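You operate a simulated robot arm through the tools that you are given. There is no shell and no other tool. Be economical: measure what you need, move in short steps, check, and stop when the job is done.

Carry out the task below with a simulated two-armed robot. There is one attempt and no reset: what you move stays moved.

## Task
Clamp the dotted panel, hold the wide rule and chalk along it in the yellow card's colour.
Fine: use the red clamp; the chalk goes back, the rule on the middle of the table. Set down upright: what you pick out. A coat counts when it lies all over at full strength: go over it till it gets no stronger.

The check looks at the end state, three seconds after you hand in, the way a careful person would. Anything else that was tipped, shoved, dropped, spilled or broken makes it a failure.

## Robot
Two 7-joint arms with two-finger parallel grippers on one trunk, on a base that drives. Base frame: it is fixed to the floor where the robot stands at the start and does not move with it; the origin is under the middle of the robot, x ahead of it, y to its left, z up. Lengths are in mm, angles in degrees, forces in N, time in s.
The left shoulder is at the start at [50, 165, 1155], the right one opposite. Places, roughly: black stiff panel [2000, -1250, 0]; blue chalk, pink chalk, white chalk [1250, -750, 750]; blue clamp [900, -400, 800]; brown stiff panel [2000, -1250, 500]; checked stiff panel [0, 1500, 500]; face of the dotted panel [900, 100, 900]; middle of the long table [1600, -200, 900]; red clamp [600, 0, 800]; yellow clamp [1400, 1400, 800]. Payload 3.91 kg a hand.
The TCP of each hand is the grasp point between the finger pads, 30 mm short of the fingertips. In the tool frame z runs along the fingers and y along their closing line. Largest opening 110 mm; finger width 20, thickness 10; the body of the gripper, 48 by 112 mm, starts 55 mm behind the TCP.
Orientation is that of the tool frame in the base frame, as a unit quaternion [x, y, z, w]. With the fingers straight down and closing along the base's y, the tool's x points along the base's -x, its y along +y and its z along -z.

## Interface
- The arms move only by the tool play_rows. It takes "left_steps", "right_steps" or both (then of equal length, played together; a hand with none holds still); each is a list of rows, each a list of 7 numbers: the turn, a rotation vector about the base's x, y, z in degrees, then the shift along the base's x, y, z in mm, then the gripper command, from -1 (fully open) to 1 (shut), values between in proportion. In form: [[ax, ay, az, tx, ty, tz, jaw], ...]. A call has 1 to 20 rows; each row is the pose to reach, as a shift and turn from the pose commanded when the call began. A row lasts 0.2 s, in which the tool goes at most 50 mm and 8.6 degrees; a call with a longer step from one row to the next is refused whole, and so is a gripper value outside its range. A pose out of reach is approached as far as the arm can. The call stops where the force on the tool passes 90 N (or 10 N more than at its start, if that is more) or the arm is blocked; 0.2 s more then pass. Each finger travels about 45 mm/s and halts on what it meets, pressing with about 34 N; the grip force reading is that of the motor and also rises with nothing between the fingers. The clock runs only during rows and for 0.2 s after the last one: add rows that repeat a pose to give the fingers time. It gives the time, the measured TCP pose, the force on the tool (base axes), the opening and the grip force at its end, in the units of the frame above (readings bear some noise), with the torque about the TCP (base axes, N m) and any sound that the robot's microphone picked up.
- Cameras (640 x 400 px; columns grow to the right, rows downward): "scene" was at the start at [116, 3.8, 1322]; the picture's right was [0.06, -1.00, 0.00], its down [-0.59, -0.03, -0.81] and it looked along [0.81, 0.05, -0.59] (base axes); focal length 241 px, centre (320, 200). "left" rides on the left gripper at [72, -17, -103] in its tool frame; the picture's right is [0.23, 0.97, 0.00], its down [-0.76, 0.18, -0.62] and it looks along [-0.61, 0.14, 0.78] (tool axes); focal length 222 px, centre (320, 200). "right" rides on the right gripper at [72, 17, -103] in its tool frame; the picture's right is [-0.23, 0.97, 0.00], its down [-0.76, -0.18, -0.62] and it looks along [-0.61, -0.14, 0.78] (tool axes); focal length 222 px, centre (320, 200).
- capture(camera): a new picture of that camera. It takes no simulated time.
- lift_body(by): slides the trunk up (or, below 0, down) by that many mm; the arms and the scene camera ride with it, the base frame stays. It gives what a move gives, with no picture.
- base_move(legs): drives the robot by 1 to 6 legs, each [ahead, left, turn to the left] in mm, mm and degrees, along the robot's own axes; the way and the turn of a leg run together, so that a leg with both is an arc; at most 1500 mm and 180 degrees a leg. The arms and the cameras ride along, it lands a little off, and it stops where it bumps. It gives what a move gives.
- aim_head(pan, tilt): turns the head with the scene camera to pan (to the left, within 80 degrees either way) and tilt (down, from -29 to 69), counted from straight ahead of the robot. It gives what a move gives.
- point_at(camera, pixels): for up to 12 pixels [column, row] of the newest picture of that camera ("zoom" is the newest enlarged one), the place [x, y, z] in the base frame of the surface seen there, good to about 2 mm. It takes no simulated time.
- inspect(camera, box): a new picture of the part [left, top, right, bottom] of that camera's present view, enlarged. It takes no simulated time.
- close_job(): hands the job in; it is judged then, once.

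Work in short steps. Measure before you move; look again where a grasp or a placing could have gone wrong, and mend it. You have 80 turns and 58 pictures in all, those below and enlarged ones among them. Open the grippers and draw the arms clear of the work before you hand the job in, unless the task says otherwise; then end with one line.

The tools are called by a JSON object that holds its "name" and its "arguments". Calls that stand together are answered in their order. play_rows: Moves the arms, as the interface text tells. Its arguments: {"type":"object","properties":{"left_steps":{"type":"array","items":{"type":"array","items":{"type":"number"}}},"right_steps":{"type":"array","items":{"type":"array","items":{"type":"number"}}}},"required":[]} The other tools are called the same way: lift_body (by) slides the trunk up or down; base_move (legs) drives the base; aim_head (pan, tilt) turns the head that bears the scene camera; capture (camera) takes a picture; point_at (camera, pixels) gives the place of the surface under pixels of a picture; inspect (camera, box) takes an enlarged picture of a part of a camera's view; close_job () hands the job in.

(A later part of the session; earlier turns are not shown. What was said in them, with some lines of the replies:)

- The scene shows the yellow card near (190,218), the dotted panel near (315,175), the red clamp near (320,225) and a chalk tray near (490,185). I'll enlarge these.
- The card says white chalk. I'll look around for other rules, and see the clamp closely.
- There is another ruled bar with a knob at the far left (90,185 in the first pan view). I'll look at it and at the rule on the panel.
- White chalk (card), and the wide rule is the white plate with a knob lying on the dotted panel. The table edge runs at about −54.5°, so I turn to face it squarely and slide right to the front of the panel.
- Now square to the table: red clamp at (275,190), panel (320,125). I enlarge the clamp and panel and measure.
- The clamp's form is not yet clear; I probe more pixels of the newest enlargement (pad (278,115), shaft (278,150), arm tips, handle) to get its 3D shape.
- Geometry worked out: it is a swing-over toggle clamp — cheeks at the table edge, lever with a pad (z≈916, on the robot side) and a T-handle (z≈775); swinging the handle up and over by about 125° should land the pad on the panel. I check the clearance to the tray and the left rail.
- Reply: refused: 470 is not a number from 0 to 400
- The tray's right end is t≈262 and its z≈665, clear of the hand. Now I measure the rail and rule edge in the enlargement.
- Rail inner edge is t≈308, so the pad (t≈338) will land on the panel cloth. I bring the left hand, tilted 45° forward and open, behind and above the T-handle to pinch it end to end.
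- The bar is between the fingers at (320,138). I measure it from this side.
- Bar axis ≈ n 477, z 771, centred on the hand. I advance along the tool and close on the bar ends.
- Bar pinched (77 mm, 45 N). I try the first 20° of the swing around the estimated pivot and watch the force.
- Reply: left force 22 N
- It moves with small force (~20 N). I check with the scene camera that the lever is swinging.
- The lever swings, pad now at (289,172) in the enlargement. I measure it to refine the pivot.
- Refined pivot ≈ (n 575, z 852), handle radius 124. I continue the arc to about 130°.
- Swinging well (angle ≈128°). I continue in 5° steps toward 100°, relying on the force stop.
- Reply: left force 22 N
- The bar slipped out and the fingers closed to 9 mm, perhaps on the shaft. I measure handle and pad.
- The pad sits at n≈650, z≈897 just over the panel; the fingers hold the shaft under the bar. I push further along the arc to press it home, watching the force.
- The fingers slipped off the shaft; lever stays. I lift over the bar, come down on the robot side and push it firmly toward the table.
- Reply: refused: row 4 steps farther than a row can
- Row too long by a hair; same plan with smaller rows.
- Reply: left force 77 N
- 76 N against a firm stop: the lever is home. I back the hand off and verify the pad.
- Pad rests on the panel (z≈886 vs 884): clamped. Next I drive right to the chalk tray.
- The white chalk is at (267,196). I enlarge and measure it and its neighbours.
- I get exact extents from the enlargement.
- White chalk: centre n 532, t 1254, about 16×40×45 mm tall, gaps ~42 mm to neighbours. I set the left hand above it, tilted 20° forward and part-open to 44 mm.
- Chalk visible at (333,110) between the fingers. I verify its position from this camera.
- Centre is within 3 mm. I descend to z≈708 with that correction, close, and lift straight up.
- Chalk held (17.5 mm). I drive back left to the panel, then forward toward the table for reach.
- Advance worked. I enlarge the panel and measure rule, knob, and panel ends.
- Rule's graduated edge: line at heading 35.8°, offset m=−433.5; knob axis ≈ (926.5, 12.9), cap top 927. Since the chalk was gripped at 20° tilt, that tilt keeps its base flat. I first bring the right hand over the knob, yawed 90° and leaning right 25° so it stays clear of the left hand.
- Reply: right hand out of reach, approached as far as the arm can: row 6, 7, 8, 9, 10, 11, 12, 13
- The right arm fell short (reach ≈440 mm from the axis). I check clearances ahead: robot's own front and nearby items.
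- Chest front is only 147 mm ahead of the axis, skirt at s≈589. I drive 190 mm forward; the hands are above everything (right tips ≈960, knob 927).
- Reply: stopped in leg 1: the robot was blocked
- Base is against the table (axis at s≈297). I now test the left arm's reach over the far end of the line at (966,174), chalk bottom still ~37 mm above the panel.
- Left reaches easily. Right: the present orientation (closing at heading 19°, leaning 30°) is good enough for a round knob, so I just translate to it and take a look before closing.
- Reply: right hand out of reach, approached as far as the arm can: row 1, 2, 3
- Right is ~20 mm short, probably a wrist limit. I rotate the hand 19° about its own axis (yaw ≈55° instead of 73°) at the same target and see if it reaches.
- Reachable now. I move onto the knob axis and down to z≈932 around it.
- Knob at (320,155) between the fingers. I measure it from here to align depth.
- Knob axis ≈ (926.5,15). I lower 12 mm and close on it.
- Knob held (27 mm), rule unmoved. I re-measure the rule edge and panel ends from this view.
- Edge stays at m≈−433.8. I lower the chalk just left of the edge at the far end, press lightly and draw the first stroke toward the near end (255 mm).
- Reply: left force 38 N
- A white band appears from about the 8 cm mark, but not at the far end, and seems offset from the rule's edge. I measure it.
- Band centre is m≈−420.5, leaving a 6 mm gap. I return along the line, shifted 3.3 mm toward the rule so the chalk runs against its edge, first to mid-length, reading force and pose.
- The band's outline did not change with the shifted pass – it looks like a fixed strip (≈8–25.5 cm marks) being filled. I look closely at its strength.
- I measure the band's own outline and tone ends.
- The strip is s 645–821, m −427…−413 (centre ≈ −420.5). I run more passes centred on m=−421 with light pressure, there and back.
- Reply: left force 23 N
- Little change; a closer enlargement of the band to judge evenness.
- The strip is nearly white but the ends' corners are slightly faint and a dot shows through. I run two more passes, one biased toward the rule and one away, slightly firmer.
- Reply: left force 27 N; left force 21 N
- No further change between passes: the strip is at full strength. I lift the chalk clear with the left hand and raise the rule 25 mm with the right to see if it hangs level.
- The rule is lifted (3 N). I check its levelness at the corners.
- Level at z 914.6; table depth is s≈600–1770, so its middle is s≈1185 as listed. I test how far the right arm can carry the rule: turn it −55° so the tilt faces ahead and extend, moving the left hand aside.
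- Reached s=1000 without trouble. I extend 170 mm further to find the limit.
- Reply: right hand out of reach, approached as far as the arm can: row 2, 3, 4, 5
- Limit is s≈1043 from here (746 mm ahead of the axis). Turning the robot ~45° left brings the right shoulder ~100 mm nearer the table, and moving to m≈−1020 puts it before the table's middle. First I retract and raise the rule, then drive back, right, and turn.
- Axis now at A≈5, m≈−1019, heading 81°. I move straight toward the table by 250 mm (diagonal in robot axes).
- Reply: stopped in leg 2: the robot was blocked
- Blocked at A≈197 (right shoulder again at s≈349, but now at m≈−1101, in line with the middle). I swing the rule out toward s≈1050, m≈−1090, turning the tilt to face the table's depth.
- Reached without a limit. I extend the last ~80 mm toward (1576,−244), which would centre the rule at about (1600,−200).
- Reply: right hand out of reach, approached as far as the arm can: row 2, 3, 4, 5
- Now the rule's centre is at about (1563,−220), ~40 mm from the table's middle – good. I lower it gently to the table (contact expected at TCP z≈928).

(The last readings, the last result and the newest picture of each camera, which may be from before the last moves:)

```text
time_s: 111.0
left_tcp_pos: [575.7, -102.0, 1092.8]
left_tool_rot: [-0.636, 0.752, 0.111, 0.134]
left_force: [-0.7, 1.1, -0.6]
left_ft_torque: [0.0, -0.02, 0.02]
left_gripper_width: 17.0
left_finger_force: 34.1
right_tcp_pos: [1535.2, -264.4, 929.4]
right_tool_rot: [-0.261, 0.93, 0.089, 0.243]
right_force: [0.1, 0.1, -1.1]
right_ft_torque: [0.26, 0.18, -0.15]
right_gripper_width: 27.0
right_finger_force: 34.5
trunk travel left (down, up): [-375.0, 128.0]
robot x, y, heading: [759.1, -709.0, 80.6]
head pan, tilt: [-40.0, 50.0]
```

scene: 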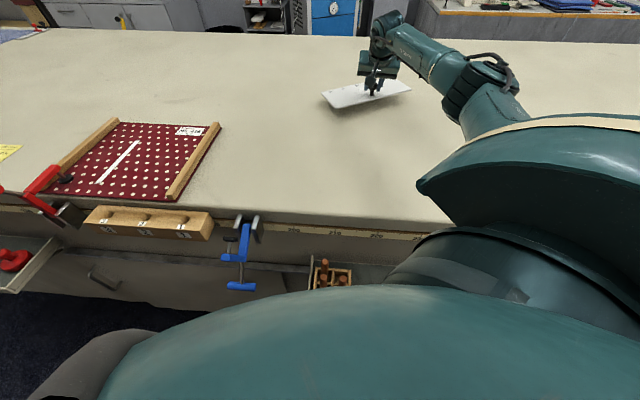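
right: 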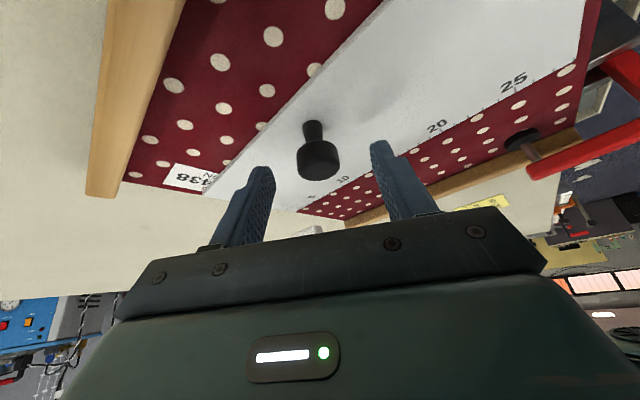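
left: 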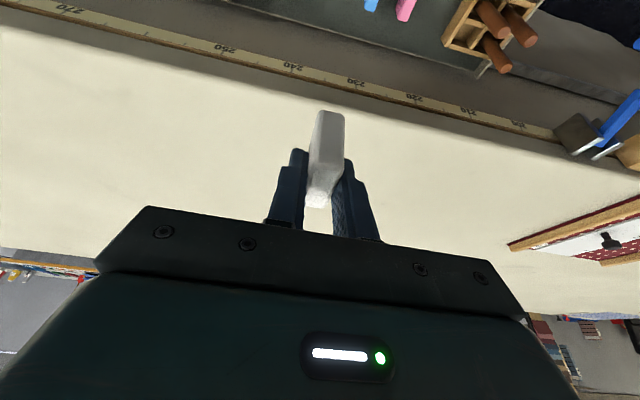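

Contact beginning. Two more mm, then open and withdraw along the tool axis.

{"name": "play_rows", "arguments": {"right_steps": [[0, 0, 0, 0, 0, -2, 1], [0, 0, 0, 0, 0, -2, 0.4], [0, 0, 0, 0, 0, -2, -0.2], [0, 0, 0, 0, 0, -2, -0.2], [0, 0, 0, -8, -6, 15, -0.2], [0, 0, 0, -20, -14, 42, -0.2], [0, 0, 0, -36, -26, 80, -0.2], [0, 0, 0, -50, -36, 115, -0.2], [0, 0, 0, -70, -50, 150, -0.2]]}}

{"name": "inspect", "arguments": {"camera": "scene", "box": [290, 40, 450, 140]}}

{"name": "point_at", "arguments": {"camera": "zoom", "pixels": [[140, 225], [220, 260], [320, 230], [400, 200], [60, 200]]}}

```text
time_s: 113.0
left_tcp_pos: [576.2, -102.5, 1092.2]
left_tool_rot: [-0.636, 0.752, 0.111, 0.133]
left_force: [-0.1, -0.1, -0.8]
left_ft_torque: [0.0, 0.0, 0.0]
left_gripper_width: 17.2
left_finger_force: 33.9
right_tcp_pos: [1468.3, -312.4, 1080.0]
right_tool_rot: [-0.261, 0.93, 0.09, 0.242]
right_force: [0.7, 1.1, -0.1]
right_ft_torque: [-0.01, -0.01, -0.02]
right_gripper_width: 66.2
right_finger_force: 0.0
trunk travel left (down, up): [-375.0, 128.0]
robot x, y, heading: [752.3, -708.1, 80.8]
head pan, tilt: [-40.0, 50.0]
```

```text
4.00 times, centred on (370, 90) of scene
```

zoom: 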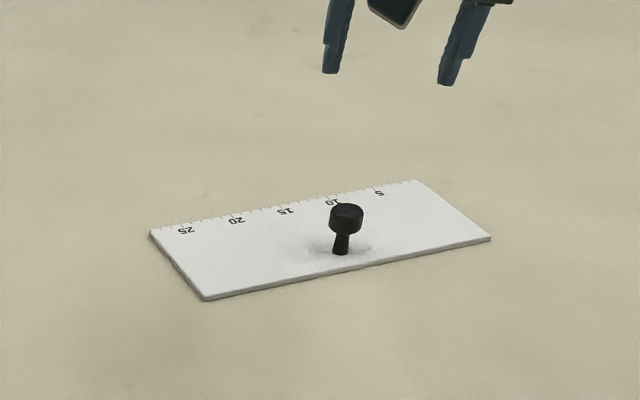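

```text
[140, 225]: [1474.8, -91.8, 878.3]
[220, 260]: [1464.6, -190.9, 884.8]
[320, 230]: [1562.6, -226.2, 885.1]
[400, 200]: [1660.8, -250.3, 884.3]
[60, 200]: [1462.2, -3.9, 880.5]
```

Rule lies flat with its centre near (1560,−215). Now I fold the right arm back in and drive to the chalk tray as before.

{"name": "play_rows", "arguments": {"right_steps": [[0, 0, 4, -40, 1.5, 10, -0.2], [0, 0, 8, -80, 3, 20, -0.2], [0, 0, 12, -120, 4.5, 30, -0.2], [0, 0, 16, -160, 6, 30, -0.2], [0, 0, 20, -200, 7.5, 30, -0.2], [0, 0, 24, -240, 9, 30, -0.2], [0, 0, 28, -280, 10.5, 30, -0.2], [0, 0, 32, -320, 12, 30, -0.2], [0, 0, 36, -360, 13.5, 30, -0.2], [0, 0, 40, -400, 15, 30, -0.2], [0, 0, 44, -440, 16.5, 30, -0.2], [0, 0, 44, -440, 16.5, 30, -0.2]]}}

{"name": "base_move", "arguments": {"legs": [[-148, 148, 0], [0, 0, -45], [0, -400, 0]]}}

{"name": "aim_head", "arguments": {"pan": 0, "tilt": 55}}

{"name": "capture", "arguments": {"camera": "scene"}}

```text
time_s: 115.6
left_tcp_pos: [575.7, -102.4, 1092.8]
left_tool_rot: [-0.636, 0.752, 0.111, 0.133]
left_force: [0.2, 0.1, -0.1]
left_ft_torque: [-0.03, -0.01, 0.03]
left_gripper_width: 17.0
left_finger_force: 33.7
right_tcp_pos: [1029.3, -297.1, 1103.4]
right_tool_rot: [-0.59, 0.765, 0.171, 0.193]
right_force: [-0.6, -0.1, 1.0]
right_ft_torque: [0.02, -0.05, 0.0]
right_gripper_width: 66.0
right_finger_force: 0.0
trunk travel left (down, up): [-375.0, 128.0]
robot x, y, heading: [757.3, -709.9, 80.7]
head pan, tilt: [-40.0, 50.0]
```

```text
time_s: 123.3
left_tcp_pos: [1128.3, -599.9, 1091.0]
left_tool_rot: [-0.302, 0.938, 0.053, 0.163]
left_force: [-0.1, -0.6, -0.7]
left_ft_torque: [0.01, 0.0, -0.02]
left_gripper_width: 17.1
left_finger_force: 33.8
right_tcp_pos: [1313.3, -1056.8, 1101.4]
right_tool_rot: [-0.254, 0.933, 0.086, 0.24]
right_force: [-0.6, -0.6, -0.3]
right_ft_torque: [0.01, 0.0, -0.03]
right_gripper_width: 65.9
right_finger_force: 0.0
trunk travel left (down, up): [-375.0, 128.0]
robot x, y, heading: [825.8, -1156.6, 36.0]
head pan, tilt: [-40.0, 50.0]
```

```text
time_s: 124.3
left_tcp_pos: [1128.3, -600.8, 1090.3]
left_tool_rot: [-0.301, 0.938, 0.053, 0.162]
left_force: [-0.2, 0.1, -0.6]
left_ft_torque: [0.04, 0.03, 0.01]
left_gripper_width: 17.4
left_finger_force: 34.3
right_tcp_pos: [1313.2, -1057.3, 1102.0]
right_tool_rot: [-0.255, 0.932, 0.088, 0.241]
right_force: [0.1, 0.0, 0.5]
right_ft_torque: [0.01, 0.01, 0.01]
right_gripper_width: 65.9
right_finger_force: 0.0
trunk travel left (down, up): [-375.0, 128.0]
robot x, y, heading: [822.3, -1157.6, 36.0]
head pan, tilt: [0.0, 55.0]
```

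```text
6 pictures are left
```

scene: 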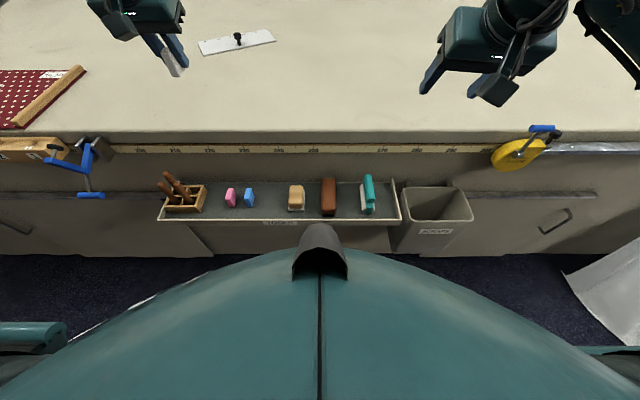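

Tray is as I left it. I move the chalk back over its spot (1160,−713.5) and descend to just above the tray floor.

{"name": "play_rows", "arguments": {"left_steps": [[0, 0, 0, 10.6, -37.6, 0, 1], [0, 0, 0, 21.1, -75.1, 0, 1], [0, 0, 0, 31.7, -112.7, 0, 1], [0, 0, 0, 31.7, -112.7, -45, 1], [0, 0, 0, 31.7, -112.7, -90, 1], [0, 0, 0, 31.7, -112.7, -135, 1], [0, 0, 0, 31.7, -112.7, -180, 1], [0, 0, 0, 31.7, -112.7, -225, 1], [0, 0, 0, 31.7, -112.7, -270, 1], [0, 0, 0, 31.7, -112.7, -315, 1], [0, 0, 0, 31.7, -112.7, -350, 1], [0, 0, 0, 31.7, -112.7, -372, 1], [0, 0, 0, 31.7, -112.7, -372, 1]]}}

{"name": "capture", "arguments": {"camera": "left"}}

```text
time_s: 127.2
left_tcp_pos: [1160.9, -713.4, 717.0]
left_tool_rot: [-0.301, 0.938, 0.053, 0.163]
left_force: [0.7, 0.4, -1.5]
left_ft_torque: [0.01, 0.03, 0.02]
left_gripper_width: 17.5
left_finger_force: 33.6
right_tcp_pos: [1312.8, -1056.6, 1101.8]
right_tool_rot: [-0.254, 0.933, 0.088, 0.24]
right_force: [0.1, -0.2, 0.2]
right_ft_torque: [0.05, -0.02, 0.01]
right_gripper_width: 66.1
right_finger_force: 0.0
trunk travel left (down, up): [-375.0, 128.0]
robot x, y, heading: [826.3, -1156.1, 36.2]
head pan, tilt: [0.0, 55.0]
```

```text
5 pictures are left
```

left: 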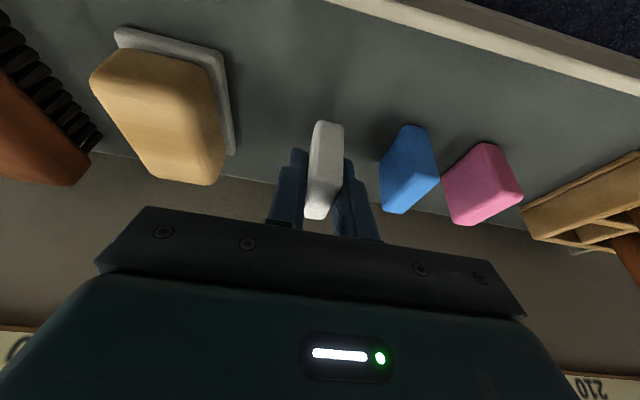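

Aligned beside the blue chalk. I lower in small steps to feel the floor.

{"name": "play_rows", "arguments": {"left_steps": [[0, 0, 0, 0, 0, -4, 1], [0, 0, 0, 0, 0, -7, 1], [0, 0, 0, 0, 0, -9, 1], [0, 0, 0, 0, 0, -11, 1], [0, 0, 0, 0, 0, -11, 1]]}}

```text
time_s: 128.3
left_tcp_pos: [1160.6, -713.4, 708.8]
left_tool_rot: [-0.302, 0.938, 0.053, 0.163]
left_force: [-0.9, -0.4, 0.1]
left_ft_torque: [-0.01, -0.01, 0.03]
left_gripper_width: 17.2
left_finger_force: 34.1
right_tcp_pos: [1312.5, -1056.5, 1101.5]
right_tool_rot: [-0.254, 0.933, 0.087, 0.241]
right_force: [0.5, 0.1, -0.5]
right_ft_torque: [0.0, -0.03, -0.02]
right_gripper_width: 65.9
right_finger_force: 0.0
trunk travel left (down, up): [-375.0, 128.0]
robot x, y, heading: [826.5, -1160.7, 36.0]
head pan, tilt: [0.0, 55.0]
```

No contact yet; a few mm more.

{"name": "play_rows", "arguments": {"left_steps": [[0, 0, 0, 0, 0, -1.5, 1], [0, 0, 0, 0, 0, -3, 1], [0, 0, 0, 0, 0, -3, 1]]}}

```text
time_s: 129.2
left_tcp_pos: [1159.9, -714.2, 705.6]
left_tool_rot: [-0.301, 0.938, 0.054, 0.163]
left_force: [-0.4, 0.5, -0.3]
left_ft_torque: [-0.01, 0.0, 0.03]
left_gripper_width: 17.1
left_finger_force: 34.0
right_tcp_pos: [1313.2, -1057.1, 1101.8]
right_tool_rot: [-0.254, 0.933, 0.087, 0.241]
right_force: [-0.4, -0.4, -0.4]
right_ft_torque: [-0.01, 0.01, -0.02]
right_gripper_width: 66.1
right_finger_force: 0.1
trunk travel left (down, up): [-375.0, 128.0]
robot x, y, heading: [823.8, -1159.5, 36.4]
head pan, tilt: [0.0, 55.0]
```

{"name": "play_rows", "arguments": {"left_steps": [[0, 0, 0, 0, 0, -1.5, 1], [0, 0, 0, 0, 0, -3, 1], [0, 0, 0, 0, 0, -3, 1]]}}

```text
time_s: 129.9
left_tcp_pos: [1160.8, -712.9, 703.4]
left_tool_rot: [-0.302, 0.938, 0.053, 0.163]
left_force: [0.0, 0.9, 1.4]
left_ft_torque: [0.03, -0.03, 0.0]
left_gripper_width: 17.0
left_finger_force: 33.8
right_tcp_pos: [1312.1, -1056.1, 1101.0]
right_tool_rot: [-0.254, 0.933, 0.086, 0.241]
right_force: [-0.1, -0.2, 0.8]
right_ft_torque: [0.01, 0.02, 0.01]
right_gripper_width: 65.9
right_finger_force: 0.1
trunk travel left (down, up): [-375.0, 128.0]
robot x, y, heading: [821.0, -1158.6, 36.2]
head pan, tilt: [0.0, 55.0]
```

Floor contact felt (1.4 N). I open to 44 mm and withdraw upward.

{"name": "play_rows", "arguments": {"left_steps": [[0, 0, 0, 0, 0, -0.5, 0.6], [0, 0, 0, 0, 0, -0.5, 0.2], [0, 0, 0, 0, 0, -0.5, 0.2], [0, 0, 0, -4, -3, 14, 0.2], [0, 0, 0, -10, -7, 40, 0.2], [0, 0, 0, -10, -7, 85, 0.2], [0, 0, 0, -10, -7, 130, 0.2], [0, 0, 0, -10, -7, 175, 0.2], [0, 0, 0, -10, -7, 220, 0], [0, 0, 0, -10, -7, 265, -0.5], [0, 0, 0, -10, -7, 310, -1], [0, 0, 0, -10, -7, 355, -1], [0, 0, 0, -10, -7, 390, -1]]}}

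{"name": "capture", "arguments": {"camera": "scene"}}

{"name": "inspect", "arguments": {"camera": "scene", "box": [210, 165, 322, 235]}}

```text
time_s: 132.8
left_tcp_pos: [1151.3, -719.6, 1094.0]
left_tool_rot: [-0.302, 0.938, 0.053, 0.163]
left_force: [0.4, -0.2, 0.0]
left_ft_torque: [0.01, -0.03, 0.01]
left_gripper_width: 110.0
left_finger_force: 0.1
right_tcp_pos: [1312.6, -1056.2, 1101.9]
right_tool_rot: [-0.254, 0.933, 0.087, 0.241]
right_force: [0.4, 1.2, -0.1]
right_ft_torque: [-0.01, 0.0, 0.02]
right_gripper_width: 65.8
right_finger_force: 0.0
trunk travel left (down, up): [-375.0, 128.0]
robot x, y, heading: [825.2, -1156.9, 35.9]
head pan, tilt: [0.0, 55.0]
```

```text
4 pictures are left
```

scene: 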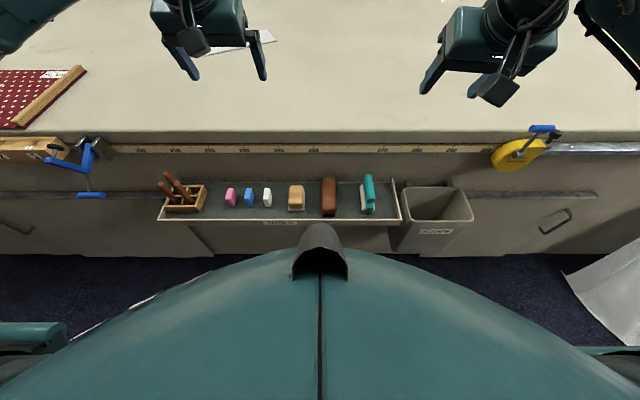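

```text
5.71 times, centred on (266, 200) of scene
```

zoom: 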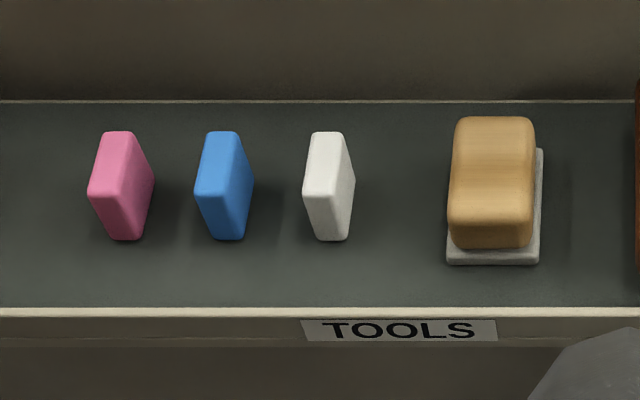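

Chalk is back, upright in its place. I take one last look at the panel and clamp.

{"name": "aim_head", "arguments": {"pan": 55, "tilt": 30}}

{"name": "capture", "arguments": {"camera": "scene"}}

```text
time_s: 134.0
left_tcp_pos: [1150.7, -720.9, 1093.5]
left_tool_rot: [-0.3, 0.938, 0.053, 0.164]
left_force: [0.5, -0.4, -0.2]
left_ft_torque: [0.04, 0.0, 0.01]
left_gripper_width: 109.9
left_finger_force: 0.1
right_tcp_pos: [1312.1, -1057.3, 1101.1]
right_tool_rot: [-0.255, 0.932, 0.087, 0.241]
right_force: [0.2, 0.7, -0.2]
right_ft_torque: [0.0, -0.04, -0.01]
right_gripper_width: 65.9
right_finger_force: 0.0
trunk travel left (down, up): [-375.0, 128.0]
robot x, y, heading: [823.9, -1158.9, 35.8]
head pan, tilt: [55.0, 30.0]
```

```text
2 pictures are left
```

scene: 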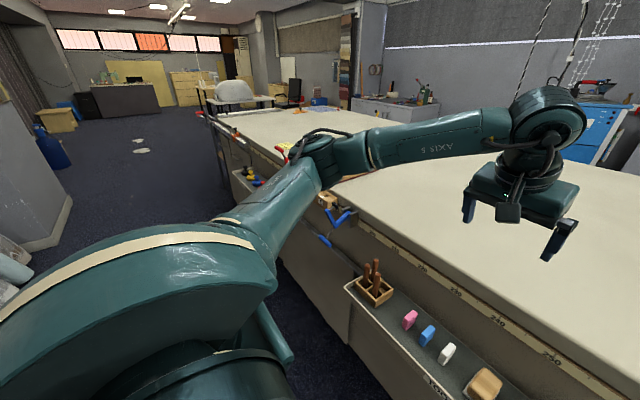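

The arm hides the panel, but the earlier view with the rule away showed it clamped and the strip intact. I open the right gripper fully, drive back a little and hand in.

{"name": "play_rows", "arguments": {"right_steps": [[0, 0, 0, 0, 0, 20, -1], [0, 0, 0, 0, 0, 20, -1], [0, 0, 0, 0, 0, 20, -1]]}}

{"name": "base_move", "arguments": {"legs": [[-150, 0, 0]]}}

{"name": "close_job", "arguments": {}}

```text
time_s: 134.8
left_tcp_pos: [1150.4, -720.0, 1093.5]
left_tool_rot: [-0.301, 0.938, 0.053, 0.162]
left_force: [0.3, -0.4, -0.6]
left_ft_torque: [-0.02, -0.04, 0.03]
left_gripper_width: 109.9
left_finger_force: 0.0
right_tcp_pos: [1313.3, -1055.5, 1122.8]
right_tool_rot: [-0.255, 0.932, 0.088, 0.241]
right_force: [0.0, -0.5, 0.0]
right_ft_torque: [0.0, 0.0, 0.01]
right_gripper_width: 109.9
right_finger_force: 0.0
trunk travel left (down, up): [-375.0, 128.0]
robot x, y, heading: [826.0, -1159.9, 35.8]
head pan, tilt: [55.0, 30.0]
```

```text
time_s: 136.2
left_tcp_pos: [1030.6, -805.4, 1094.4]
left_tool_rot: [-0.303, 0.937, 0.054, 0.163]
left_force: [-0.2, -0.3, 0.1]
left_ft_torque: [-0.02, 0.0, -0.03]
left_gripper_width: 110.1
left_finger_force: 0.0
right_tcp_pos: [1193.6, -1142.9, 1123.3]
right_tool_rot: [-0.255, 0.932, 0.088, 0.241]
right_force: [-1.2, -0.4, 0.9]
right_ft_torque: [0.01, -0.02, -0.03]
right_gripper_width: 109.9
right_finger_force: 0.1
trunk travel left (down, up): [-375.0, 128.0]
robot x, y, heading: [706.3, -1244.1, 36.0]
head pan, tilt: [55.0, 30.0]
```

```text
The job is handed in.
```

Handed in: the dotted panel is held by the red clamp, and a white chalk strip about 176 mm long (it stopped growing short of both ends of the rule) runs along the rule's edge at full strength; the rule lies flat about 40 mm from the listed middle of the table, the chalk stands upright back in its tray, and the arm hid the panel in my last picture, so its state is from an earlier view.
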